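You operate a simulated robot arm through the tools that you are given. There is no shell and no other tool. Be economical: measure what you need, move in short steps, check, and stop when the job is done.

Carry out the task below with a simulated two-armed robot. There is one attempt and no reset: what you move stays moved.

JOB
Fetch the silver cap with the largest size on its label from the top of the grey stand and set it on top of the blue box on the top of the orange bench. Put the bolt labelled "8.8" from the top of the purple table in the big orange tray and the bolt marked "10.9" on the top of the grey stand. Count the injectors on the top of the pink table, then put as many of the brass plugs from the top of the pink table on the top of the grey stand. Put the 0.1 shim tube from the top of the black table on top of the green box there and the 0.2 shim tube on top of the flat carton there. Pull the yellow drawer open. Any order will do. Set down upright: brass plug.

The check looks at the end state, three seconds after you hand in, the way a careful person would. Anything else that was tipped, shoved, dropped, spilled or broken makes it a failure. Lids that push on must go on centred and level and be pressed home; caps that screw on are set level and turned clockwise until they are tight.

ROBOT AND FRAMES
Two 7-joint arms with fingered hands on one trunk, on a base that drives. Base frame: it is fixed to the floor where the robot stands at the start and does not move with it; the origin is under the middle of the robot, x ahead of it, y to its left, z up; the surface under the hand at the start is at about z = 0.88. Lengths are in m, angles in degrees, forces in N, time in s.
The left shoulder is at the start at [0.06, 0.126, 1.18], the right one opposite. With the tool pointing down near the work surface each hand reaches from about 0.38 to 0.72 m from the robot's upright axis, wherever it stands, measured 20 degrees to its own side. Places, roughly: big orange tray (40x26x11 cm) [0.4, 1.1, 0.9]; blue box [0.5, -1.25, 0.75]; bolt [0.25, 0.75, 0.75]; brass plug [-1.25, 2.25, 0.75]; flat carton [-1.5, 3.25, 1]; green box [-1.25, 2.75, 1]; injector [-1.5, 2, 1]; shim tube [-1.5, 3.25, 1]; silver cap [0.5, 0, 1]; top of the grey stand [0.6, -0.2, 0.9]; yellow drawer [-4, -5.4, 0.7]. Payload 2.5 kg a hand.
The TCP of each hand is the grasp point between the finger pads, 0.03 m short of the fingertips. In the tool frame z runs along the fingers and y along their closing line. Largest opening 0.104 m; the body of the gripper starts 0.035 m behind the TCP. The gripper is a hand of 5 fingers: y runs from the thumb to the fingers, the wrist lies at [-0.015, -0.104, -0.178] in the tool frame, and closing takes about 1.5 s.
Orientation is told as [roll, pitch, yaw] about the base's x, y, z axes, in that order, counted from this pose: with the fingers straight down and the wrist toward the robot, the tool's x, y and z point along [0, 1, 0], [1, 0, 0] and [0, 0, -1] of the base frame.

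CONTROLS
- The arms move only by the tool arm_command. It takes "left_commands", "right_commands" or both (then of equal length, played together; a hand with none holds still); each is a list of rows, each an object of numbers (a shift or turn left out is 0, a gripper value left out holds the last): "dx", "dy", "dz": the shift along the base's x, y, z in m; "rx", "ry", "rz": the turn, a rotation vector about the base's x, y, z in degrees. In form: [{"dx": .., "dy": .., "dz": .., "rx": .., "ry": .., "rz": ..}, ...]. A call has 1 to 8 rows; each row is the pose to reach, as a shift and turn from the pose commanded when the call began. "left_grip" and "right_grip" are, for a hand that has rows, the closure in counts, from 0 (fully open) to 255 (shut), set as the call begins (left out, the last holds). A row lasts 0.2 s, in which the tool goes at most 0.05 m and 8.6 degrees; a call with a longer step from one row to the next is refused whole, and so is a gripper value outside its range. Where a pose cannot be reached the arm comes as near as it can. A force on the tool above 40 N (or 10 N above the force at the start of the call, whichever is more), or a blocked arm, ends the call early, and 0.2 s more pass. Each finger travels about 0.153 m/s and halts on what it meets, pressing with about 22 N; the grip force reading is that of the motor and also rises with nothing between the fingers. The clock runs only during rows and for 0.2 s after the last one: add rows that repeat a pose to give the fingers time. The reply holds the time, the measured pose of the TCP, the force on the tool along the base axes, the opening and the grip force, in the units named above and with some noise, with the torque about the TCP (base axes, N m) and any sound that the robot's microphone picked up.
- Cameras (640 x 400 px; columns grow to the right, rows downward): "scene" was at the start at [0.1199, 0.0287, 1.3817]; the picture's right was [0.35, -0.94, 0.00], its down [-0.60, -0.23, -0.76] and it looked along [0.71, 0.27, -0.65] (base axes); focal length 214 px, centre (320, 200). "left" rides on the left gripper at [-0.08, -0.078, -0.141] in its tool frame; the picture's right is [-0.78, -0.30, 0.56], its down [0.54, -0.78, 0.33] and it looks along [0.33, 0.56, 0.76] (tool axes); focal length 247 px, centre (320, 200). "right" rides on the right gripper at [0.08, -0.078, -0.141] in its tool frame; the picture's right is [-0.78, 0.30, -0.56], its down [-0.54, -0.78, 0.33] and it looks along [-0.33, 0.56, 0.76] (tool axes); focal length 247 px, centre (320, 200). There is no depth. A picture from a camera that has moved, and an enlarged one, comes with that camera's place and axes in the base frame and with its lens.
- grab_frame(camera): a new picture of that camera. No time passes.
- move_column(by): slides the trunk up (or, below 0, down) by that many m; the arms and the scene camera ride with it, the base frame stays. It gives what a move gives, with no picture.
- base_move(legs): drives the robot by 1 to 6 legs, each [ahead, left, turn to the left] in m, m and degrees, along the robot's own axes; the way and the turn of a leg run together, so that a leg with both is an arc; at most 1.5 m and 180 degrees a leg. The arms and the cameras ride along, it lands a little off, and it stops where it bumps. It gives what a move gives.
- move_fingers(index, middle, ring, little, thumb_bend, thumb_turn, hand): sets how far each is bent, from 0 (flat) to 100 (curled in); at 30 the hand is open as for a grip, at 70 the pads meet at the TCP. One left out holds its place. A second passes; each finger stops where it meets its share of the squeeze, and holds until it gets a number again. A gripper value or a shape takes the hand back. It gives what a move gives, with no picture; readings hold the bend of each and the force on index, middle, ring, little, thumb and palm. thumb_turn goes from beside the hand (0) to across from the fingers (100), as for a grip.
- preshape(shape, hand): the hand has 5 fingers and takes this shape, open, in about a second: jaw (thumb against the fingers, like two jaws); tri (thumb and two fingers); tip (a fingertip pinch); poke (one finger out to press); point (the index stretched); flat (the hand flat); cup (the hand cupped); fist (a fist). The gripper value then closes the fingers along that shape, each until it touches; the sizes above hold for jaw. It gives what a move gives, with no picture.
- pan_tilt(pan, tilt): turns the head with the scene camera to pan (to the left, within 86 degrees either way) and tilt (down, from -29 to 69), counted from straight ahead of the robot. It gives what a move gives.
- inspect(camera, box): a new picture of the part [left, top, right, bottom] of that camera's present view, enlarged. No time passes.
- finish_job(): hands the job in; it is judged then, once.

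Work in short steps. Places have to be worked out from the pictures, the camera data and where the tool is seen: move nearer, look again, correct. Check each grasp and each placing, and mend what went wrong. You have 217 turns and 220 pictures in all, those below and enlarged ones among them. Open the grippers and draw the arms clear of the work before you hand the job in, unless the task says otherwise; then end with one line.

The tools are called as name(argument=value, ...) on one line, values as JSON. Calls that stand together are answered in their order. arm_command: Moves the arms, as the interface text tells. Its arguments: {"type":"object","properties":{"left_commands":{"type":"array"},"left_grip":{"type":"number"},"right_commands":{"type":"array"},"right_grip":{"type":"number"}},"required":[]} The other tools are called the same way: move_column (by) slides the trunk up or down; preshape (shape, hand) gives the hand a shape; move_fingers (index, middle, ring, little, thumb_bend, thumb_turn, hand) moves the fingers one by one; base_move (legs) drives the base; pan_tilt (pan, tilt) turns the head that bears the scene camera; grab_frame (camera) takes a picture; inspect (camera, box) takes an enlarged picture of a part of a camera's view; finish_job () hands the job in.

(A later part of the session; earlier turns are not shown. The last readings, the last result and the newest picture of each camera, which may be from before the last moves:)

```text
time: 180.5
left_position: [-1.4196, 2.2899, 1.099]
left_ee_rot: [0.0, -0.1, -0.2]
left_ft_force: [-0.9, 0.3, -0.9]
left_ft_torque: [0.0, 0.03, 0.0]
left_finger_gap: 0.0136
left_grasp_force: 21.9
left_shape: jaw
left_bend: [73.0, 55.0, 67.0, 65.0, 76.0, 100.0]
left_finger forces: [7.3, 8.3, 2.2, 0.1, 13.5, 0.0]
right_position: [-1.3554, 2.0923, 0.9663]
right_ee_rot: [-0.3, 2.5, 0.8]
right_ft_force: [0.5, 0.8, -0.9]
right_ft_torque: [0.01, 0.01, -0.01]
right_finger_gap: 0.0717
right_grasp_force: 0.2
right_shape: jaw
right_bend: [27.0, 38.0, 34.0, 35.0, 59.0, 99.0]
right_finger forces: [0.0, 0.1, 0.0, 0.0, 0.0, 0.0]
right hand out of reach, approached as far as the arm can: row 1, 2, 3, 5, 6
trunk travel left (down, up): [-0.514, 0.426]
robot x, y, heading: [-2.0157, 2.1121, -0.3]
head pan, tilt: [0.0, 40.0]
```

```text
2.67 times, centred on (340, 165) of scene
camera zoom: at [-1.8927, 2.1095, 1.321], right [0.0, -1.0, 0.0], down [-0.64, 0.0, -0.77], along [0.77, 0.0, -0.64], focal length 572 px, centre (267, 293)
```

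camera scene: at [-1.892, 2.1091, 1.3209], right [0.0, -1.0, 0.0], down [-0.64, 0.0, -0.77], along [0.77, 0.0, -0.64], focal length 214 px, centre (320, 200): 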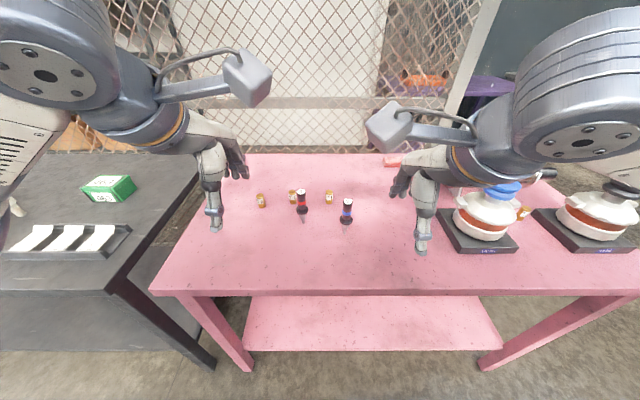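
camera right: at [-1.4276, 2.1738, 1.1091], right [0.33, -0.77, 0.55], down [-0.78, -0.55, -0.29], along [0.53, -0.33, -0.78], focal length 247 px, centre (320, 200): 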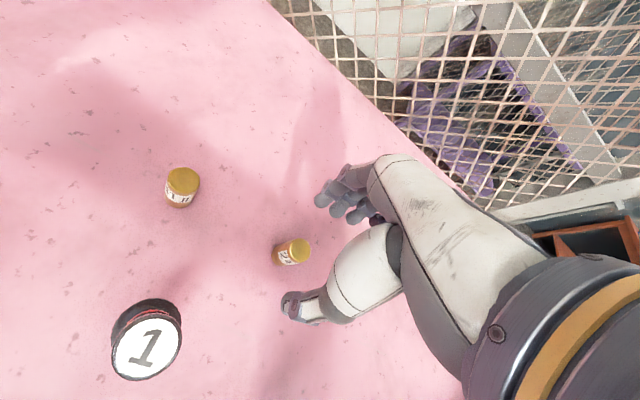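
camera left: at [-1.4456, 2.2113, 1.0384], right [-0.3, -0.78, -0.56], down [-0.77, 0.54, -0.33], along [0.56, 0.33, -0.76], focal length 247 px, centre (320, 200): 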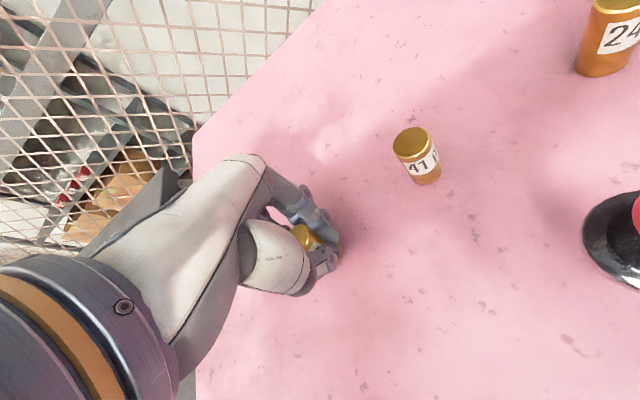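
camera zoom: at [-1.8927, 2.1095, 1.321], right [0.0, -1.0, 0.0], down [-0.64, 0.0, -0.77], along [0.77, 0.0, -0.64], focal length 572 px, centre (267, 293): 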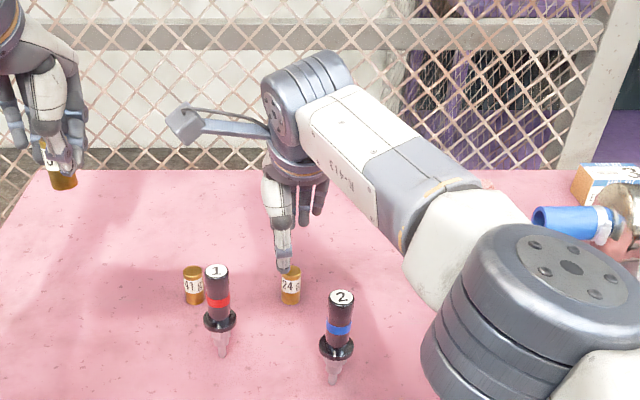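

Slightly stretched (2.5° pitch drift). I move the base 3 cm forward and correct hand position and tilt.

base_move(legs=[[0.03, 0, 0]])

arm_command(right_commands=[{"dx": -0.012, "ry": -1.2}, {"dx": -0.024, "ry": -2.5, "rx": 0.3, "rz": -0.8}, {"dx": -0.024, "ry": -2.5, "rx": 0.3, "rz": -0.8, "dy": -0.003}])

grab_frame(camera="right")

```text
time: 181.3
left_position: [-1.3892, 2.2907, 1.0975]
left_ee_rot: [0.1, -0.1, -0.1]
left_ft_force: [0.0, 0.0, -1.1]
left_ft_torque: [0.01, 0.01, 0.02]
left_finger_gap: 0.0137
left_grasp_force: 22.3
left_shape: jaw
left_bend: [73.0, 55.0, 67.0, 65.0, 76.0, 100.0]
left_finger forces: [7.5, 8.4, 2.2, 0.0, 13.5, 0.1]
right_position: [-1.3241, 2.0918, 0.9654]
right_ee_rot: [-0.4, 2.6, 0.7]
right_ft_force: [0.2, -0.2, -0.3]
right_ft_torque: [-0.02, 0.01, 0.03]
right_finger_gap: 0.0716
right_grasp_force: 0.0
right_shape: jaw
right_bend: [27.0, 38.0, 34.0, 35.0, 59.0, 99.0]
right_finger forces: [0.0, 0.1, 0.0, 0.0, 0.0, 0.0]
trunk travel left (down, up): [-0.514, 0.426]
robot x, y, heading: [-1.989, 2.1095, 0.1]
head pan, tilt: [0.0, 40.0]
```

```text
time: 182.1
left_position: [-1.3882, 2.2896, 1.0971]
left_ee_rot: [0.1, -0.1, -0.1]
left_ft_force: [0.4, 0.8, -0.6]
left_ft_torque: [-0.01, -0.02, 0.0]
left_finger_gap: 0.0138
left_grasp_force: 22.4
left_shape: jaw
left_bend: [73.0, 55.0, 67.0, 65.0, 76.0, 100.0]
left_finger forces: [7.3, 8.5, 2.2, 0.0, 13.3, 0.0]
right_position: [-1.3483, 2.0891, 0.9654]
right_ee_rot: [0.0, 0.1, 0.0]
right_ft_force: [0.9, 0.3, 0.3]
right_ft_torque: [0.0, 0.01, 0.02]
right_finger_gap: 0.0717
right_grasp_force: 0.0
right_shape: jaw
right_bend: [27.0, 38.0, 34.0, 35.0, 59.0, 99.0]
right_finger forces: [0.0, 0.1, 0.0, 0.0, 0.0, 0.1]
trunk travel left (down, up): [-0.514, 0.426]
robot x, y, heading: [-1.9833, 2.1109, -0.1]
head pan, tilt: [0.0, 40.0]
```

```text
94 pictures are left
camera right: at [-1.4256, 2.1712, 1.106], right [0.3, -0.78, 0.56], down [-0.78, -0.53, -0.33], along [0.55, -0.34, -0.76], focal length 247 px, centre (320, 200)
```

right: 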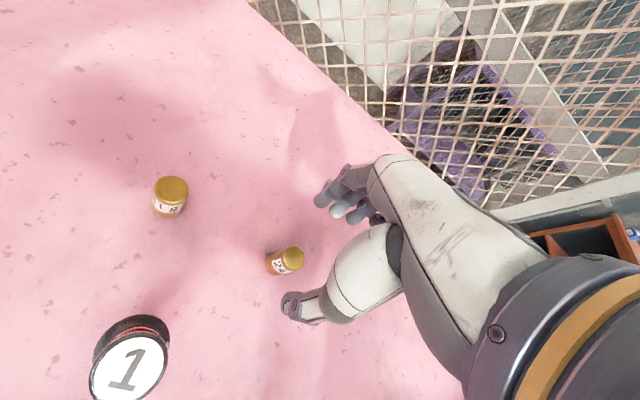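

Aligned with the 24 g plug. I lower to z≈0.897 and close.

arm_command(right_commands=[{"dx": -0.003, "dz": -0.025}, {"dx": -0.003, "dz": -0.05}, {"dx": -0.003, "dz": -0.069}, {"dx": -0.003, "dz": -0.069}])

grab_frame(camera="right")

inspect(camera="scene", box=[260, 90, 420, 240])

```text
time: 183.1
left_position: [-1.3881, 2.289, 1.098]
left_ee_rot: [0.1, -0.1, -0.1]
left_ft_force: [-0.1, 0.6, -1.6]
left_ft_torque: [-0.01, 0.01, 0.02]
left_finger_gap: 0.0138
left_grasp_force: 21.9
left_shape: jaw
left_bend: [73.0, 55.0, 67.0, 65.0, 76.0, 100.0]
left_finger forces: [7.4, 8.4, 2.1, 0.0, 13.5, 0.0]
right_position: [-1.3515, 2.087, 0.8978]
right_ee_rot: [0.0, 0.0, -0.2]
right_ft_force: [-0.2, 0.3, 0.4]
right_ft_torque: [0.03, 0.05, 0.02]
right_finger_gap: 0.0716
right_grasp_force: 0.2
right_shape: jaw
right_bend: [27.0, 38.0, 34.0, 35.0, 59.0, 99.0]
right_finger forces: [0.0, 0.1, 0.1, 0.0, 0.1, 0.0]
trunk travel left (down, up): [-0.514, 0.426]
robot x, y, heading: [-1.9907, 2.1105, -0.0]
head pan, tilt: [0.0, 40.0]
```

```text
93 pictures are left
camera right: at [-1.4299, 2.1693, 1.0373], right [0.3, -0.78, 0.56], down [-0.78, -0.53, -0.33], along [0.55, -0.34, -0.76], focal length 247 px, centre (320, 200)
```

right: 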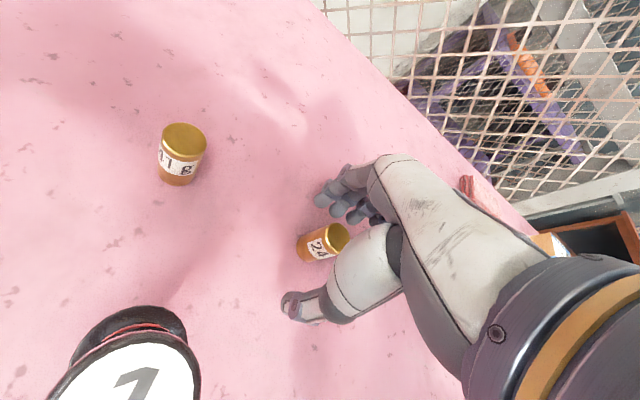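

```text
2.67 times, centred on (340, 165) of scene
camera zoom: at [-1.8618, 2.1091, 1.321], right [0.0, -1.0, 0.0], down [-0.64, 0.0, -0.77], along [0.77, 0.0, -0.64], focal length 572 px, centre (267, 293)
```

zoom: 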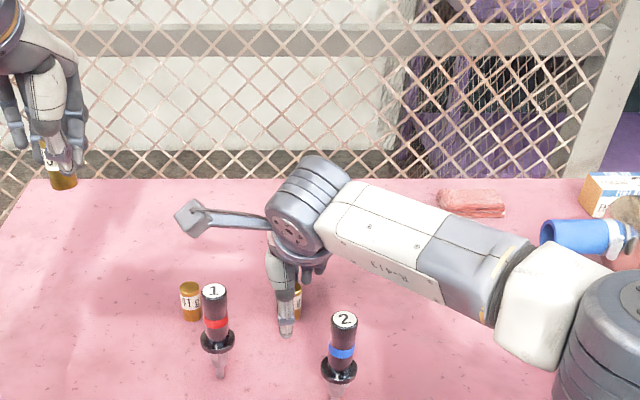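

Good position, and nothing touched. I close and lift.

arm_command(right_commands=[{}, {}, {}, {}, {}, {}, {}, {}], right_grip=255)

arm_command(right_commands=[{"dz": 0.03}, {"dz": 0.07}, {"dz": 0.11}, {"dz": 0.15}, {"dz": 0.19}, {"dz": 0.21, "dx": -0.03}, {"dz": 0.22, "dx": -0.06}])

inspect(camera="right", box=[230, 140, 410, 310])

grab_frame(camera="scene")

```text
time: 184.9
left_position: [-1.3897, 2.289, 1.0977]
left_ee_rot: [0.0, -0.1, -0.2]
left_ft_force: [0.7, -0.3, -0.4]
left_ft_torque: [0.01, 0.01, -0.04]
left_finger_gap: 0.0139
left_grasp_force: 22.5
left_shape: jaw
left_bend: [73.0, 55.0, 67.0, 65.0, 76.0, 100.0]
left_finger forces: [7.3, 8.4, 2.2, 0.0, 13.5, 0.0]
right_position: [-1.3525, 2.0883, 0.8974]
right_ee_rot: [0.1, 0.0, -0.1]
right_ft_force: [-0.6, 1.1, 1.3]
right_ft_torque: [-0.01, -0.01, 0.01]
right_finger_gap: 0.0131
right_grasp_force: 21.9
right_shape: jaw
right_bend: [71.0, 59.0, 70.0, 70.0, 76.0, 100.0]
right_finger forces: [8.3, 9.8, 0.3, 0.0, 14.4, 0.1]
trunk travel left (down, up): [-0.514, 0.426]
robot x, y, heading: [-1.9911, 2.1114, 0.2]
head pan, tilt: [0.0, 40.0]
```

```text
time: 186.5
left_position: [-1.3892, 2.2889, 1.0991]
left_ee_rot: [0.0, 0.0, -0.3]
left_ft_force: [-0.1, 0.1, -0.4]
left_ft_torque: [0.01, 0.02, -0.01]
left_finger_gap: 0.0135
left_grasp_force: 21.7
left_shape: jaw
left_bend: [73.0, 55.0, 67.0, 65.0, 76.0, 100.0]
left_finger forces: [7.4, 8.5, 2.3, 0.1, 13.5, 0.1]
right_position: [-1.413, 2.0888, 1.117]
right_ee_rot: [-0.1, 0.0, -0.1]
right_ft_force: [0.4, 0.8, 0.0]
right_ft_torque: [-0.02, 0.02, 0.01]
right_finger_gap: 0.0134
right_grasp_force: 22.2
right_shape: jaw
right_bend: [71.0, 59.0, 70.0, 70.0, 76.0, 100.0]
right_finger forces: [8.1, 9.6, 1.0, 0.0, 14.5, 0.1]
trunk travel left (down, up): [-0.514, 0.426]
robot x, y, heading: [-1.9887, 2.1127, -0.2]
head pan, tilt: [0.0, 40.0]
```

```text
2.35 times, centred on (320, 225) of right
camera zoom: at [-1.4903, 2.1705, 1.2575], right [0.3, -0.78, 0.56], down [-0.78, -0.53, -0.33], along [0.55, -0.34, -0.76], focal length 581 px, centre (320, 141)
```

zoom: 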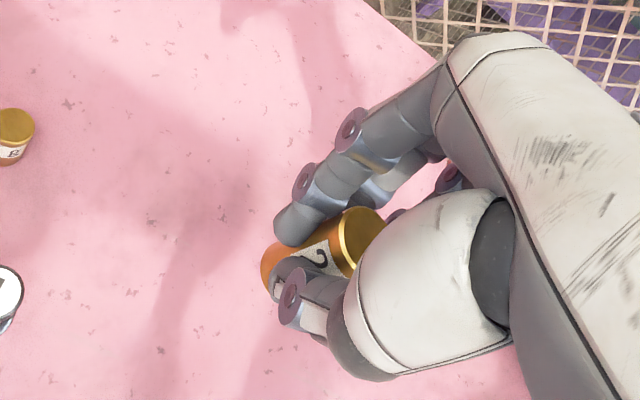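

```text
90 pictures are left
camera scene: at [-1.8621, 2.109, 1.321], right [0.0, -1.0, 0.0], down [-0.64, 0.0, -0.77], along [0.77, 0.0, -0.64], focal length 214 px, centre (320, 200)
```

scene: 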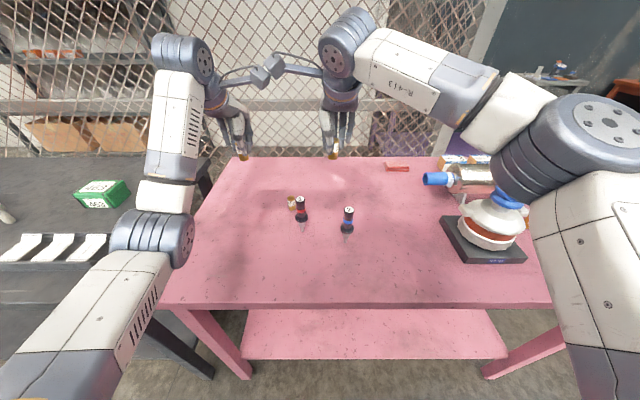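

Both plugs are held. I retract the arms and drive back to the grey stand.

arm_command(left_commands=[{"dx": -0.03, "dy": 0.01, "dz": 0.01}, {"dx": -0.07, "dy": 0.02, "dz": 0.02}, {"dx": -0.11, "dy": 0.02, "dz": 0.03}, {"dx": -0.15, "dy": 0.02, "dz": 0.03}, {"dx": -0.19, "dy": 0.02, "dz": 0.03}], right_commands=[{"dx": -0.03, "dy": -0.02}, {"dx": -0.06, "dy": -0.05}, {"dx": -0.09, "dy": -0.08, "dz": 0.01}, {"dx": -0.12, "dy": -0.11, "dz": 0.01}, {"dx": -0.15, "dy": -0.14, "dz": 0.01}])

base_move(legs=[[-0.25, 0, 0], [0, -1.35, 0], [1.3, -0.55, 0], [0.5, -0.2, 0]])

```text
time: 187.7
left_position: [-1.5802, 2.3098, 1.1274]
left_ee_rot: [0.1, 0.1, -0.2]
left_ft_force: [-0.1, -0.6, -1.8]
left_ft_torque: [-0.03, 0.01, 0.02]
left_finger_gap: 0.0131
left_grasp_force: 22.3
left_shape: jaw
left_bend: [73.0, 55.0, 67.0, 65.0, 76.0, 100.0]
left_finger forces: [8.9, 8.8, 2.7, 0.0, 13.6, 0.1]
right_position: [-1.5613, 1.948, 1.1285]
right_ee_rot: [-0.1, -0.1, -0.1]
right_ft_force: [-0.2, 0.0, 0.1]
right_ft_torque: [-0.01, -0.02, 0.01]
right_finger_gap: 0.0132
right_grasp_force: 21.7
right_shape: jaw
right_bend: [71.0, 59.0, 70.0, 70.0, 76.0, 100.0]
right_finger forces: [8.0, 9.7, 1.1, 0.0, 14.3, 0.0]
trunk travel left (down, up): [-0.514, 0.426]
robot x, y, heading: [-1.9892, 2.1112, -0.1]
head pan, tilt: [0.0, 40.0]
```

```text
time: 205.2
left_position: [-0.0621, 0.1613, 1.1267]
left_ee_rot: [0.0, -0.1, -2.0]
left_ft_force: [-0.4, 0.3, -1.0]
left_ft_torque: [-0.03, 0.05, -0.04]
left_finger_gap: 0.0137
left_grasp_force: 21.8
left_shape: jaw
left_bend: [73.0, 55.0, 67.0, 65.0, 76.0, 100.0]
left_finger forces: [8.9, 9.0, 3.1, 0.0, 13.9, 0.0]
right_position: [-0.0537, -0.1994, 1.1281]
right_ee_rot: [0.1, 0.0, -1.8]
right_ft_force: [0.5, 0.2, -0.4]
right_ft_torque: [0.04, 0.0, 0.0]
right_finger_gap: 0.0131
right_grasp_force: 22.2
right_shape: jaw
right_bend: [71.0, 59.0, 70.0, 70.0, 76.0, 100.0]
right_finger forces: [8.7, 10.0, 1.5, 0.0, 14.1, 0.0]
trunk travel left (down, up): [-0.514, 0.426]
robot x, y, heading: [-0.4786, -0.0226, -2.1]
head pan, tilt: [0.0, 40.0]
```

I approach the stand to about (0.0,-0.12), heading 0.

base_move(legs=[[0.3, -0.09, 2], [0.175, 0, 0]])

pan_tilt(pan=0, tilt=50)

grab_frame(camera="scene")

```text
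time: 208.4
left_position: [0.4063, 0.0791, 1.128]
left_ee_rot: [0.0, -0.1, -0.3]
left_ft_force: [-0.3, 1.0, -1.0]
left_ft_torque: [-0.02, -0.01, 0.02]
left_finger_gap: 0.0137
left_grasp_force: 22.1
left_shape: jaw
left_bend: [73.0, 55.0, 67.0, 65.0, 76.0, 100.0]
left_finger forces: [8.9, 9.0, 3.1, 0.0, 13.9, 0.0]
right_position: [0.425, -0.2828, 1.1282]
right_ee_rot: [0.0, 0.0, -0.2]
right_ft_force: [0.4, -0.1, 0.1]
right_ft_torque: [-0.01, 0.02, -0.02]
right_finger_gap: 0.013
right_grasp_force: 22.2
right_shape: jaw
right_bend: [71.0, 59.0, 70.0, 70.0, 76.0, 100.0]
right_finger forces: [8.9, 10.0, 1.6, 0.1, 14.1, 0.0]
trunk travel left (down, up): [-0.514, 0.426]
robot x, y, heading: [-0.0052, -0.1209, -0.2]
head pan, tilt: [0.0, 40.0]
```

```text
time: 209.1
left_position: [0.4059, 0.0791, 1.1271]
left_ee_rot: [0.0, 0.0, -0.4]
left_ft_force: [-0.2, 0.5, -0.1]
left_ft_torque: [-0.01, 0.02, 0.02]
left_finger_gap: 0.0135
left_grasp_force: 22.0
left_shape: jaw
left_bend: [73.0, 55.0, 67.0, 65.0, 76.0, 100.0]
left_finger forces: [8.8, 9.0, 3.0, 0.1, 14.0, 0.1]
right_position: [0.4242, -0.2828, 1.1288]
right_ee_rot: [0.1, 0.0, -0.2]
right_ft_force: [0.1, 1.7, -0.4]
right_ft_torque: [0.0, 0.02, 0.0]
right_finger_gap: 0.0131
right_grasp_force: 21.8
right_shape: jaw
right_bend: [71.0, 59.0, 70.0, 70.0, 76.0, 100.0]
right_finger forces: [8.7, 10.0, 1.5, 0.0, 14.1, 0.1]
trunk travel left (down, up): [-0.514, 0.426]
robot x, y, heading: [-0.0037, -0.1239, -0.0]
head pan, tilt: [0.0, 50.0]
```

```text
89 pictures are left
camera scene: at [0.1157, -0.1227, 1.3069], right [0.0, -1.0, 0.0], down [-0.77, 0.0, -0.64], along [0.64, 0.0, -0.77], focal length 214 px, centre (320, 200)
```

scene: 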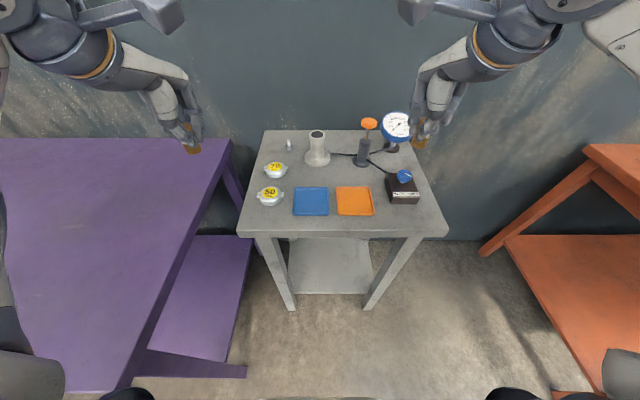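

The space behind the trays is tight for the fingers. Better spots: left hand's plug at about (0.60,-0.06) between cap 70 and post, and later the right's at about (0.62,0.04). I bring the left hand over the first.

arm_command(left_commands=[{"dx": 0.035, "dy": -0.03}, {"dx": 0.07, "dy": -0.06}, {"dx": 0.1, "dy": -0.09}, {"dx": 0.13, "dy": -0.115}, {"dx": 0.165, "dy": -0.13}, {"dx": 0.194, "dy": -0.139, "dz": -0.03}, {"dx": 0.194, "dy": -0.139, "dz": -0.07}, {"dx": 0.194, "dy": -0.139, "dz": -0.1}])

grab_frame(camera="left")

inspect(camera="scene", box=[230, 100, 390, 220])

```text
time: 210.9
left_position: [0.6006, -0.0592, 1.0265]
left_ee_rot: [-0.1, -0.2, -0.3]
left_ft_force: [0.4, 0.5, -0.1]
left_ft_torque: [-0.03, -0.02, -0.02]
left_finger_gap: 0.0137
left_grasp_force: 22.3
left_shape: jaw
left_bend: [73.0, 55.0, 67.0, 65.0, 76.0, 100.0]
left_finger forces: [0.1, 8.9, 3.2, 0.0, 14.1, 0.1]
right_position: [0.4244, -0.281, 1.1282]
right_ee_rot: [0.0, 0.0, -0.2]
right_ft_force: [0.0, 0.2, -0.5]
right_ft_torque: [-0.02, -0.03, 0.0]
right_finger_gap: 0.0131
right_grasp_force: 22.4
right_shape: jaw
right_bend: [71.0, 59.0, 70.0, 70.0, 76.0, 100.0]
right_finger forces: [8.7, 10.1, 1.5, 0.0, 14.1, 0.0]
trunk travel left (down, up): [-0.514, 0.426]
robot x, y, heading: [-0.0036, -0.1162, -0.2]
head pan, tilt: [0.0, 50.0]
```

```text
88 pictures are left
camera left: at [0.5223, -0.1405, 1.1679], right [-0.3, -0.77, -0.56], down [-0.77, 0.54, -0.33], along [0.56, 0.33, -0.76], focal length 247 px, centre (320, 200)
```

left: 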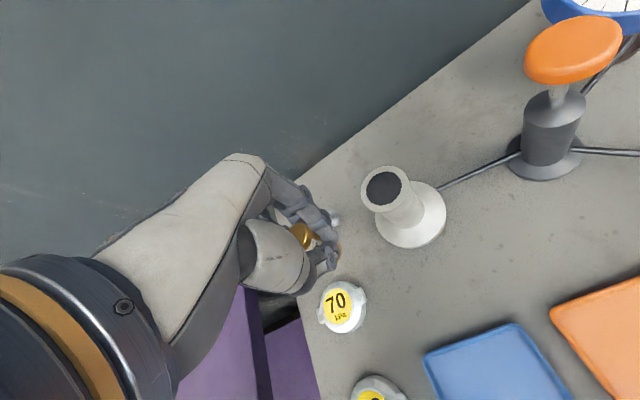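

```text
3.33 times, centred on (310, 160) of scene
camera zoom: at [0.1158, -0.1227, 1.3068], right [0.0, -1.0, 0.0], down [-0.77, 0.0, -0.64], along [0.64, 0.0, -0.77], focal length 715 px, centre (353, 333)
```

zoom: 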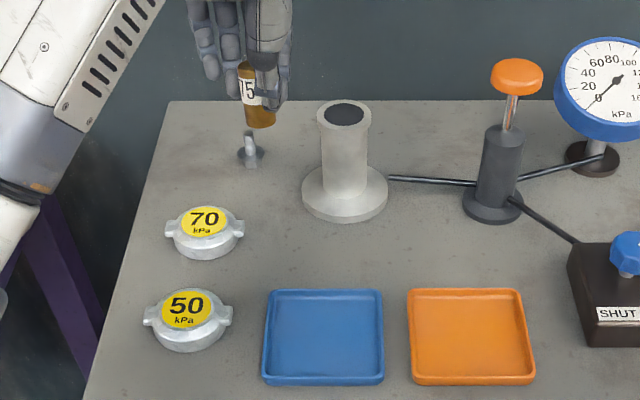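

The spot (0.597,-0.05) has ~3 cm clearance all round. I lower to z≈0.93.

arm_command(left_commands=[{"dx": -0.004, "dy": 0.009}, {"dx": -0.004, "dy": 0.009, "dz": -0.035}, {"dx": -0.004, "dy": 0.009, "dz": -0.07}, {"dx": -0.004, "dy": 0.009, "dz": -0.092}, {"dx": -0.004, "dy": 0.009, "dz": -0.097}])

grab_frame(camera="left")

inspect(camera="scene", box=[250, 100, 370, 200])

```text
time: 212.1
left_position: [0.595, -0.0527, 0.9312]
left_ee_rot: [0.0, -0.2, -0.3]
left_ft_force: [0.0, 0.4, -1.1]
left_ft_torque: [-0.03, -0.01, 0.03]
left_finger_gap: 0.0134
left_grasp_force: 22.1
left_shape: jaw
left_bend: [73.0, 55.0, 67.0, 65.0, 76.0, 100.0]
left_finger forces: [0.0, 8.9, 3.2, 0.0, 14.1, 0.0]
right_position: [0.4254, -0.2834, 1.1289]
right_ee_rot: [0.0, 0.0, -0.2]
right_ft_force: [0.1, 0.9, 0.7]
right_ft_torque: [-0.02, -0.01, 0.0]
right_finger_gap: 0.0131
right_grasp_force: 21.9
right_shape: jaw
right_bend: [71.0, 59.0, 70.0, 70.0, 76.0, 100.0]
right_finger forces: [8.7, 9.9, 1.6, 0.0, 14.1, 0.0]
trunk travel left (down, up): [-0.514, 0.426]
robot x, y, heading: [-0.0065, -0.1198, -0.4]
head pan, tilt: [0.0, 50.0]
```

```text
86 pictures are left
camera left: at [0.5179, -0.132, 1.0722], right [-0.3, -0.77, -0.56], down [-0.77, 0.54, -0.33], along [0.56, 0.33, -0.76], focal length 247 px, centre (320, 200)
```

left: 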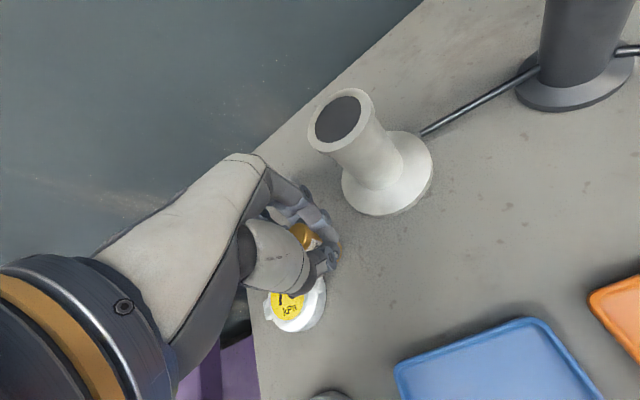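

```text
4.00 times, centred on (310, 150) of scene
camera zoom: at [0.1156, -0.1227, 1.3068], right [0.0, -1.0, 0.0], down [-0.77, 0.0, -0.64], along [0.64, 0.0, -0.77], focal length 858 px, centre (360, 400)
```

zoom: 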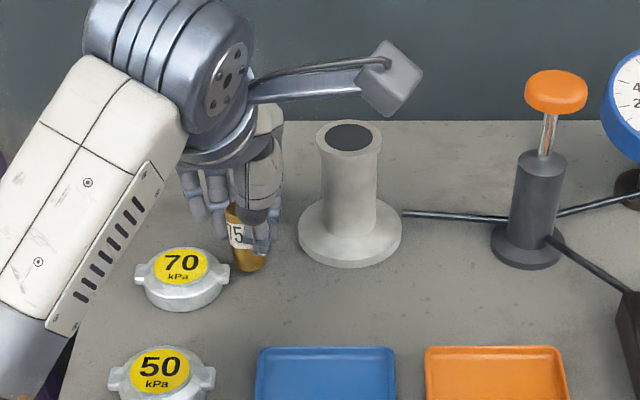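

The plug leans about 5° (bottom toward −y). I counter-rotate the hand 5° and creep down to contact.

arm_command(left_commands=[{"rx": 5}, {"rx": 5, "dz": -0.003}, {"rx": 5, "dz": -0.006}, {"rx": 5, "dz": -0.009}])

inspect(camera="scene", box=[260, 110, 340, 190])

```text
time: 213.1
left_position: [0.5954, -0.052, 0.9248]
left_ee_rot: [4.9, -0.5, -0.2]
left_ft_force: [-3.4, 0.7, 10.1]
left_ft_torque: [0.1, 0.0, 0.0]
left_finger_gap: 0.0139
left_grasp_force: 22.2
left_shape: jaw
left_bend: [73.0, 55.0, 71.0, 65.0, 76.0, 100.0]
left_finger forces: [0.0, 8.6, 3.7, 0.0, 17.4, 0.0]
right_position: [0.4246, -0.2824, 1.1297]
right_ee_rot: [0.0, -0.1, -0.2]
right_ft_force: [0.2, 0.1, 0.2]
right_ft_torque: [0.01, 0.0, -0.02]
right_finger_gap: 0.0129
right_grasp_force: 21.5
right_shape: jaw
right_bend: [71.0, 59.0, 70.0, 70.0, 76.0, 100.0]
right_finger forces: [8.7, 10.0, 1.6, 0.1, 14.1, 0.1]
trunk travel left (down, up): [-0.514, 0.426]
robot x, y, heading: [-0.0019, -0.1231, -0.3]
head pan, tilt: [0.0, 50.0]
```

```text
5.00 times, centred on (300, 150) of scene
camera zoom: at [0.1142, -0.1228, 1.3072], right [0.0, -1.0, 0.0], down [-0.77, 0.0, -0.64], along [0.64, 0.0, -0.77], focal length 1072 px, centre (420, 450)
```

zoom: 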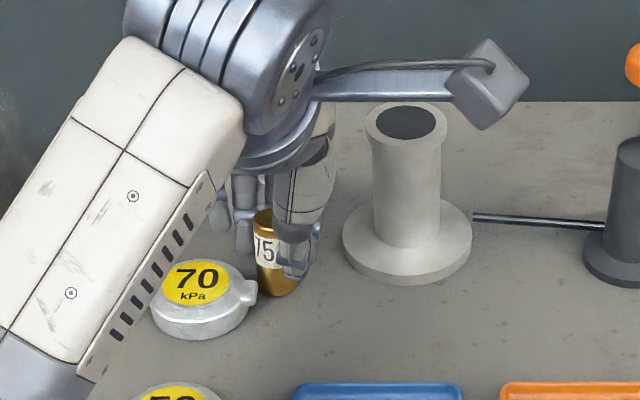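

Contact, plug vertical. I relieve the pressure by 1 mm and open a little.

arm_command(left_commands=[{"dz": 0.002}, {"dz": 0.002}, {"dz": 0.002}, {"dz": 0.002}], left_grip=165)

inspect(camera="scene", box=[260, 110, 340, 190])

inspect(camera="left", box=[230, 140, 410, 340])

```text
time: 214.1
left_position: [0.5968, -0.0527, 0.9239]
left_ee_rot: [4.9, -0.1, -0.3]
left_ft_force: [-0.4, -0.4, -0.2]
left_ft_torque: [0.01, 0.04, 0.02]
left_finger_gap: 0.0364
left_grasp_force: 0.0
left_shape: jaw
left_bend: [74.0, 51.0, 48.0, 46.0, 73.0, 100.0]
left_finger forces: [0.1, 0.0, 0.1, 0.0, 0.0, 0.1]
right_position: [0.4242, -0.2819, 1.1285]
right_ee_rot: [-0.1, -0.1, -0.1]
right_ft_force: [0.7, 0.0, 0.3]
right_ft_torque: [0.01, -0.02, 0.04]
right_finger_gap: 0.0133
right_grasp_force: 21.6
right_shape: jaw
right_bend: [71.0, 59.0, 70.0, 70.0, 76.0, 100.0]
right_finger forces: [8.7, 10.1, 1.6, 0.0, 14.1, 0.0]
trunk travel left (down, up): [-0.514, 0.426]
robot x, y, heading: [-0.0004, -0.1238, -0.2]
head pan, tilt: [0.0, 50.0]
```

```text
5.00 times, centred on (300, 150) of scene
camera zoom: at [0.1155, -0.1227, 1.3068], right [0.0, -1.0, 0.0], down [-0.77, 0.0, -0.64], along [0.64, 0.0, -0.77], focal length 1072 px, centre (420, 450)
```

zoom: 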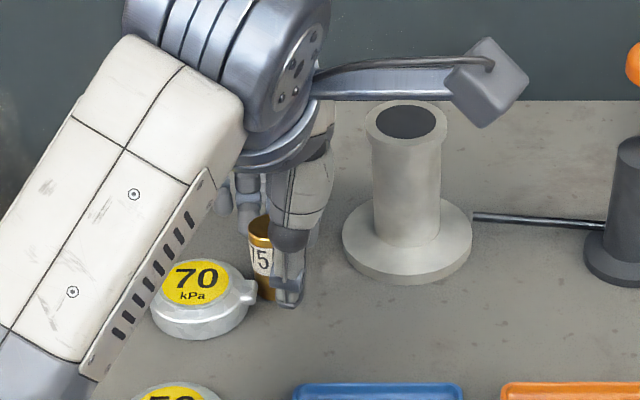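

```text
2.00 times, centred on (320, 240) of left
camera zoom: at [0.5186, -0.144, 1.0573], right [-0.3, -0.72, -0.62], down [-0.77, 0.57, -0.29], along [0.56, 0.4, -0.73], focal length 494 px, centre (320, 120)
```

zoom: 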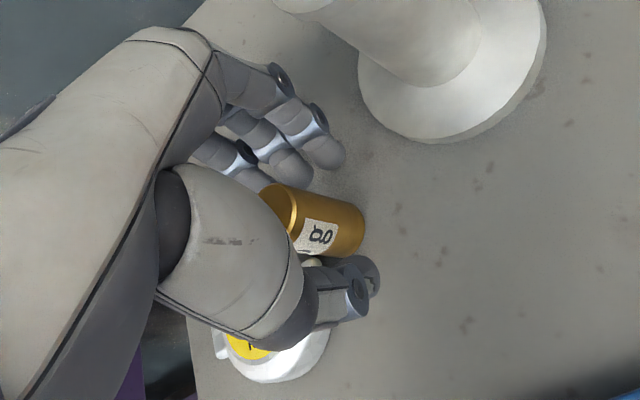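

Released; the plug stands by itself with fingers clear. I lift straight up slowly.

arm_command(left_commands=[{"dz": 0.012}, {"dz": 0.025}, {"dz": 0.04}, {"dz": 0.07}, {"dz": 0.11}, {"dz": 0.15}])

inspect(camera="scene", box=[240, 110, 360, 210])

```text
time: 215.5
left_position: [0.5973, -0.0513, 1.0724]
left_ee_rot: [4.9, 0.0, -0.3]
left_ft_force: [0.3, -0.3, 0.2]
left_ft_torque: [0.01, 0.02, -0.01]
left_finger_gap: 0.0365
left_grasp_force: 0.0
left_shape: jaw
left_bend: [74.0, 51.0, 48.0, 46.0, 73.0, 100.0]
left_finger forces: [0.0, 0.0, 0.1, 0.0, 0.1, 0.1]
right_position: [0.4244, -0.2819, 1.1292]
right_ee_rot: [0.0, 0.0, -0.2]
right_ft_force: [-0.3, 0.3, 0.4]
right_ft_torque: [0.03, 0.0, -0.05]
right_finger_gap: 0.0131
right_grasp_force: 22.5
right_shape: jaw
right_bend: [71.0, 59.0, 70.0, 70.0, 76.0, 100.0]
right_finger forces: [8.8, 9.9, 1.7, 0.1, 14.2, 0.0]
trunk travel left (down, up): [-0.514, 0.426]
robot x, y, heading: [-0.0024, -0.1238, -0.4]
head pan, tilt: [0.0, 50.0]
```

```text
4.00 times, centred on (300, 160) of scene
camera zoom: at [0.1153, -0.1229, 1.3068], right [0.0, -1.0, 0.0], down [-0.77, 0.0, -0.64], along [0.64, 0.0, -0.77], focal length 858 px, centre (400, 360)
```

zoom: 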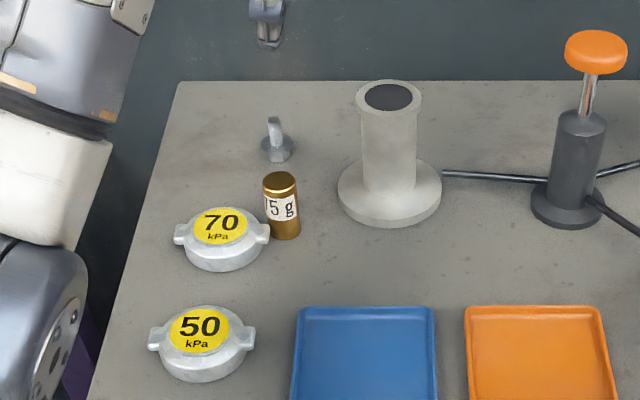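

The first plug stands upright. I withdraw the left arm to the left and shift the base 0.13 left for the second plug.

arm_command(left_commands=[{"dx": -0.04, "dy": 0.02, "dz": 0.02}, {"dx": -0.08, "dy": 0.045, "dz": 0.03}, {"dx": -0.115, "dy": 0.075, "dz": 0.04}, {"dx": -0.15, "dy": 0.105, "dz": 0.05}, {"dx": -0.18, "dy": 0.14, "dz": 0.05, "rx": -2}, {"dx": -0.21, "dy": 0.175, "dz": 0.05, "rx": -5}, {"dx": -0.23, "dy": 0.2, "dz": 0.05, "rx": -5}], left_grip=0)

base_move(legs=[[0.0, 0.13, 0]])

```text
time: 217.1
left_position: [0.3666, 0.148, 1.1231]
left_ee_rot: [0.0, -0.1, -0.3]
left_ft_force: [-0.8, -0.5, -0.5]
left_ft_torque: [-0.02, 0.01, 0.05]
left_finger_gap: 0.104
left_grasp_force: 0.0
left_shape: jaw
left_bend: [30.0, 30.0, 30.0, 30.0, 30.0, 98.0]
left_finger forces: [0.1, 0.0, 0.0, 0.1, 0.1, 0.0]
right_position: [0.4253, -0.2823, 1.1288]
right_ee_rot: [0.1, 0.0, -0.1]
right_ft_force: [-0.5, 0.2, 0.5]
right_ft_torque: [0.01, 0.03, -0.01]
right_finger_gap: 0.0131
right_grasp_force: 21.7
right_shape: jaw
right_bend: [71.0, 59.0, 70.0, 70.0, 76.0, 100.0]
right_finger forces: [8.5, 10.0, 1.6, 0.1, 14.1, 0.0]
trunk travel left (down, up): [-0.514, 0.426]
robot x, y, heading: [-0.0014, -0.1224, -0.1]
head pan, tilt: [0.0, 50.0]
```

```text
time: 218.4
left_position: [0.3674, 0.2785, 1.1239]
left_ee_rot: [-0.1, 0.0, -0.1]
left_ft_force: [0.7, 0.3, 0.7]
left_ft_torque: [0.01, 0.0, 0.0]
left_finger_gap: 0.104
left_grasp_force: 0.1
left_shape: jaw
left_bend: [30.0, 30.0, 30.0, 30.0, 30.0, 98.0]
left_finger forces: [0.1, 0.1, 0.0, 0.1, 0.1, 0.0]
right_position: [0.4258, -0.1528, 1.1286]
right_ee_rot: [-0.1, -0.1, 0.0]
right_ft_force: [0.0, 0.3, -0.4]
right_ft_torque: [-0.01, 0.02, -0.02]
right_finger_gap: 0.0131
right_grasp_force: 21.7
right_shape: jaw
right_bend: [71.0, 59.0, 70.0, 70.0, 76.0, 100.0]
right_finger forces: [8.6, 10.0, 1.6, 0.0, 14.1, 0.0]
trunk travel left (down, up): [-0.514, 0.426]
robot x, y, heading: [-0.0035, 0.0079, -0.0]
head pan, tilt: [0.0, 50.0]
```

Now the right hand goes over (0.625,0.038).

arm_command(right_commands=[{"dx": 0.02, "dy": 0.04}, {"dx": 0.045, "dy": 0.08}, {"dx": 0.075, "dy": 0.115}, {"dx": 0.105, "dy": 0.15}, {"dx": 0.14, "dy": 0.18}, {"dx": 0.18, "dy": 0.191, "dz": -0.01}, {"dx": 0.199, "dy": 0.191, "dz": -0.05}, {"dx": 0.199, "dy": 0.191, "dz": -0.09}])

grab_frame(camera="right")

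inspect(camera="scene", box=[260, 90, 400, 210])

```text
time: 220.2
left_position: [0.3667, 0.277, 1.1244]
left_ee_rot: [0.0, 0.0, -0.2]
left_ft_force: [-0.1, -1.0, -0.5]
left_ft_torque: [0.01, -0.01, 0.01]
left_finger_gap: 0.104
left_grasp_force: 0.0
left_shape: jaw
left_bend: [30.0, 30.0, 30.0, 30.0, 30.0, 98.0]
left_finger forces: [0.0, 0.1, 0.0, 0.1, 0.0, 0.1]
right_position: [0.6252, 0.0334, 1.0393]
right_ee_rot: [0.0, 0.0, 0.0]
right_ft_force: [0.0, -0.5, 0.6]
right_ft_torque: [-0.02, -0.02, 0.02]
right_finger_gap: 0.0131
right_grasp_force: 22.0
right_shape: jaw
right_bend: [71.0, 59.0, 70.0, 70.0, 76.0, 100.0]
right_finger forces: [8.3, 9.9, 1.7, 0.0, 13.9, 0.1]
trunk travel left (down, up): [-0.514, 0.426]
robot x, y, heading: [-0.0024, 0.0093, -0.2]
head pan, tilt: [0.0, 50.0]
```

```text
80 pictures are left
camera right: at [0.5474, 0.1155, 1.1791], right [0.3, -0.78, 0.56], down [-0.78, -0.54, -0.33], along [0.56, -0.33, -0.76], focal length 247 px, centre (320, 200)
```

right: 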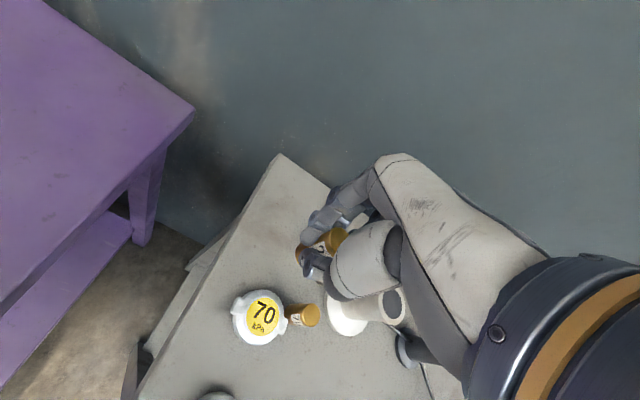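

```text
3.33 times, centred on (330, 150) of scene
camera zoom: at [0.116, 0.0055, 1.3068], right [0.0, -1.0, 0.0], down [-0.77, 0.0, -0.64], along [0.64, 0.0, -0.77], focal length 715 px, centre (287, 367)
```

zoom: 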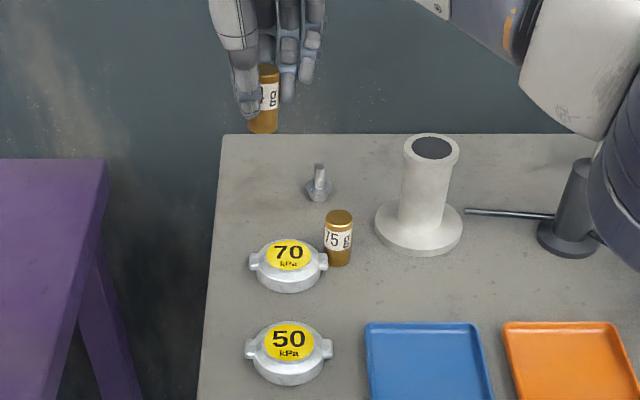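

The plug leans ~6° (bottom toward +y); I counter-rotate by −6° and place it at about (0.637,0.036), lowering to z≈0.93.

arm_command(right_commands=[{"dx": 0.006, "rx": -3}, {"dx": 0.012, "rx": -6}, {"dx": 0.012, "dy": 0.003, "rx": -6, "dz": -0.04}, {"dx": 0.012, "dy": 0.003, "rx": -6, "dz": -0.08}, {"dx": 0.012, "dy": 0.003, "rx": -6, "dz": -0.105}, {"dx": 0.012, "dy": 0.003, "rx": -6, "dz": -0.108}])

inspect(camera="right", box=[200, 140, 420, 340])

inspect(camera="scene", box=[270, 100, 370, 190])

```text
time: 221.6
left_position: [0.3655, 0.2771, 1.1224]
left_ee_rot: [0.0, -0.1, -0.2]
left_ft_force: [-0.4, 0.5, -0.1]
left_ft_torque: [0.01, 0.01, -0.02]
left_finger_gap: 0.1037
left_grasp_force: 0.0
left_shape: jaw
left_bend: [30.0, 30.0, 30.0, 30.0, 30.0, 98.0]
left_finger forces: [0.1, 0.0, 0.0, 0.0, 0.0, 0.0]
right_position: [0.6368, 0.0404, 0.9305]
right_ee_rot: [-6.1, 0.0, 0.0]
right_ft_force: [-0.2, -0.2, 0.5]
right_ft_torque: [-0.01, 0.03, 0.0]
right_finger_gap: 0.013
right_grasp_force: 22.2
right_shape: jaw
right_bend: [71.0, 58.0, 70.0, 70.0, 77.0, 100.0]
right_finger forces: [9.0, 9.9, 2.7, 0.0, 13.1, 0.0]
trunk travel left (down, up): [-0.514, 0.426]
robot x, y, heading: [-0.0039, 0.0071, -0.4]
head pan, tilt: [0.0, 50.0]
```

```text
2.00 times, centred on (310, 240) of right
camera zoom: at [0.5587, 0.1369, 1.0617], right [0.3, -0.71, 0.64], down [-0.78, -0.57, -0.27], along [0.56, -0.41, -0.72], focal length 494 px, centre (340, 120)
```

zoom: 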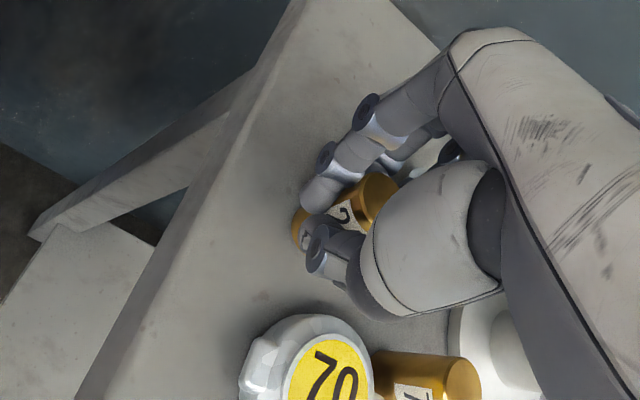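

```text
4.44 times, centred on (320, 145) of scene
camera zoom: at [0.1159, 0.0057, 1.3068], right [0.0, -1.0, 0.0], down [-0.77, 0.0, -0.64], along [0.64, 0.0, -0.77], focal length 953 px, centre (320, 444)
```

zoom: 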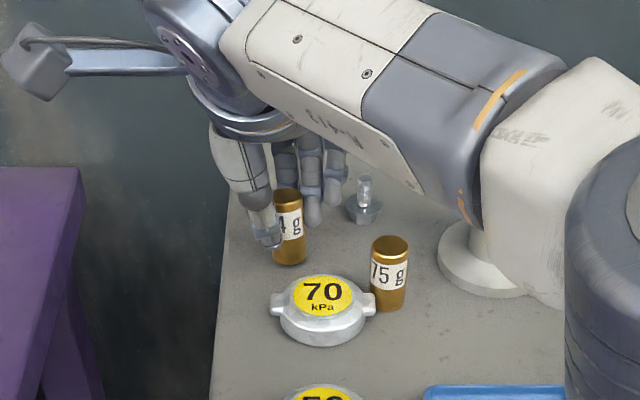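

Vertical now, clear of the bolt. I creep to contact.

arm_command(right_commands=[{"dz": -0.003}, {"dz": -0.006}, {"dz": -0.009}])

```text
time: 222.4
left_position: [0.3651, 0.2762, 1.1242]
left_ee_rot: [0.0, -0.2, -0.3]
left_ft_force: [-0.3, 0.6, -0.8]
left_ft_torque: [0.01, -0.01, 0.0]
left_finger_gap: 0.1038
left_grasp_force: 0.1
left_shape: jaw
left_bend: [30.0, 30.0, 30.0, 30.0, 30.0, 98.0]
left_finger forces: [0.0, 0.0, 0.0, 0.0, 0.0, 0.0]
right_position: [0.636, 0.0412, 0.9252]
right_ee_rot: [-6.0, -0.3, 0.0]
right_ft_force: [-4.3, -0.4, 13.9]
right_ft_torque: [-0.12, 0.01, -0.02]
right_finger_gap: 0.0134
right_grasp_force: 22.6
right_shape: jaw
right_bend: [72.0, 58.0, 70.0, 70.0, 77.0, 100.0]
right_finger forces: [8.7, 9.9, 4.1, 0.1, 17.4, 0.0]
trunk travel left (down, up): [-0.514, 0.426]
robot x, y, heading: [-0.0025, 0.006, -0.2]
head pan, tilt: [0.0, 50.0]
```

Contact (14 N). I relieve 2 mm and open a little.

arm_command(right_commands=[{"dz": 0.003}, {"dz": 0.003}, {"dz": 0.003}, {"dz": 0.003}], right_grip=170)

inspect(camera="right", box=[200, 140, 420, 340])

inspect(camera="scene", box=[270, 100, 370, 190])

```text
time: 223.4
left_position: [0.3662, 0.2765, 1.1234]
left_ee_rot: [-0.1, -0.1, -0.1]
left_ft_force: [0.0, -1.1, 0.0]
left_ft_torque: [0.02, 0.01, -0.01]
left_finger_gap: 0.1039
left_grasp_force: 0.1
left_shape: jaw
left_bend: [30.0, 30.0, 30.0, 30.0, 30.0, 98.0]
left_finger forces: [0.0, 0.1, 0.0, 0.0, 0.0, 0.0]
right_position: [0.6359, 0.041, 0.9251]
right_ee_rot: [-6.0, -0.1, 0.0]
right_ft_force: [-0.5, 0.2, 0.4]
right_ft_torque: [0.0, 0.01, 0.01]
right_finger_gap: 0.034
right_grasp_force: 0.0
right_shape: jaw
right_bend: [74.0, 52.0, 49.0, 46.0, 74.0, 100.0]
right_finger forces: [0.1, 0.0, 0.0, 0.0, 0.1, 0.0]
trunk travel left (down, up): [-0.514, 0.426]
robot x, y, heading: [0.0007, 0.0057, -0.3]
head pan, tilt: [0.0, 50.0]
```

```text
2.00 times, centred on (310, 240) of right
camera zoom: at [0.5585, 0.1365, 1.0559], right [0.3, -0.71, 0.64], down [-0.78, -0.57, -0.27], along [0.56, -0.41, -0.72], focal length 494 px, centre (340, 120)
```

zoom: 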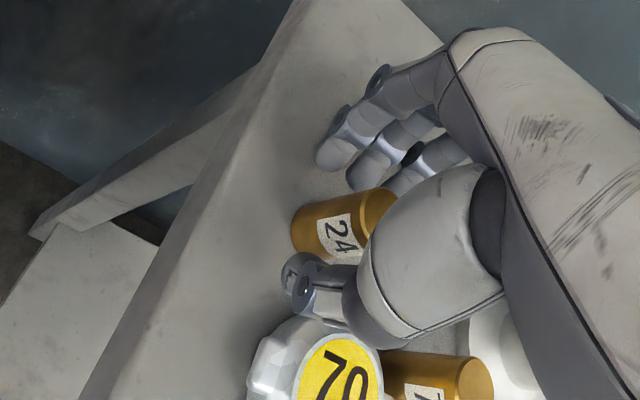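

```text
4.44 times, centred on (320, 145) of scene
camera zoom: at [0.1158, 0.0057, 1.3068], right [0.0, -1.0, 0.0], down [-0.77, 0.0, -0.64], along [0.64, 0.0, -0.77], focal length 953 px, centre (320, 444)
```

zoom: 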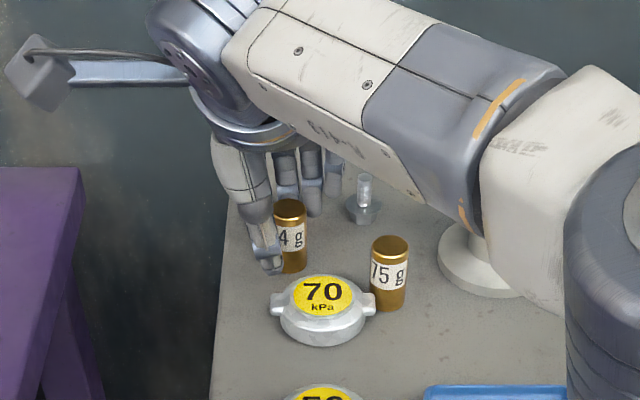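

Standing free. I lift straight up.

arm_command(right_commands=[{"dz": 0.012}, {"dz": 0.025}, {"dz": 0.04}, {"dz": 0.07}, {"dz": 0.11}, {"dz": 0.14, "dx": -0.03}, {"dz": 0.16, "dx": -0.07}])

inspect(camera="scene", box=[250, 90, 410, 210])

```text
time: 225.0
left_position: [0.3664, 0.281, 1.1237]
left_ee_rot: [-0.2, -0.1, -0.2]
left_ft_force: [-1.2, 0.3, 0.2]
left_ft_torque: [-0.1, -0.02, -0.03]
left_finger_gap: 0.1039
left_grasp_force: 0.1
left_shape: jaw
left_bend: [30.0, 30.0, 30.0, 30.0, 30.0, 98.0]
left_finger forces: [0.1, 0.0, 0.0, 0.1, 0.0, 0.1]
right_position: [0.5685, 0.0419, 1.0836]
right_ee_rot: [-6.0, -0.2, -0.3]
right_ft_force: [-0.2, 0.9, -0.6]
right_ft_torque: [-0.13, -0.09, -0.01]
right_finger_gap: 0.0345
right_grasp_force: 0.1
right_shape: jaw
right_bend: [74.0, 52.0, 49.0, 46.0, 73.0, 100.0]
right_finger forces: [0.0, 0.0, 0.0, 0.0, 0.0, 0.0]
right hand out of reach, approached as far as the arm can: row 6
trunk travel left (down, up): [-0.514, 0.426]
robot x, y, heading: [-0.0038, 0.0086, 0.1]
head pan, tilt: [0.0, 50.0]
```

```text
3.33 times, centred on (330, 150) of scene
camera zoom: at [0.1144, 0.0095, 1.3069], right [0.0, -1.0, 0.0], down [-0.77, 0.0, -0.64], along [0.64, 0.0, -0.77], focal length 715 px, centre (287, 367)
```

zoom: 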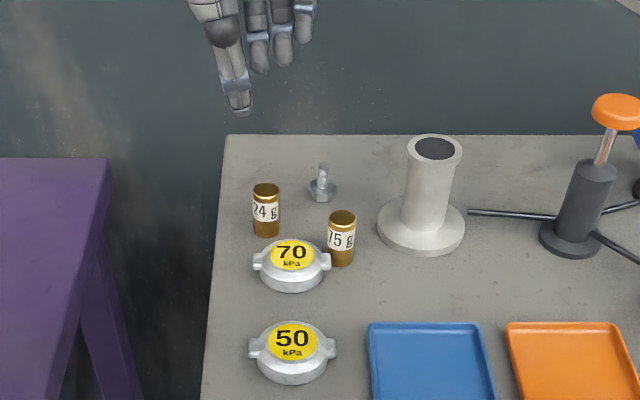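

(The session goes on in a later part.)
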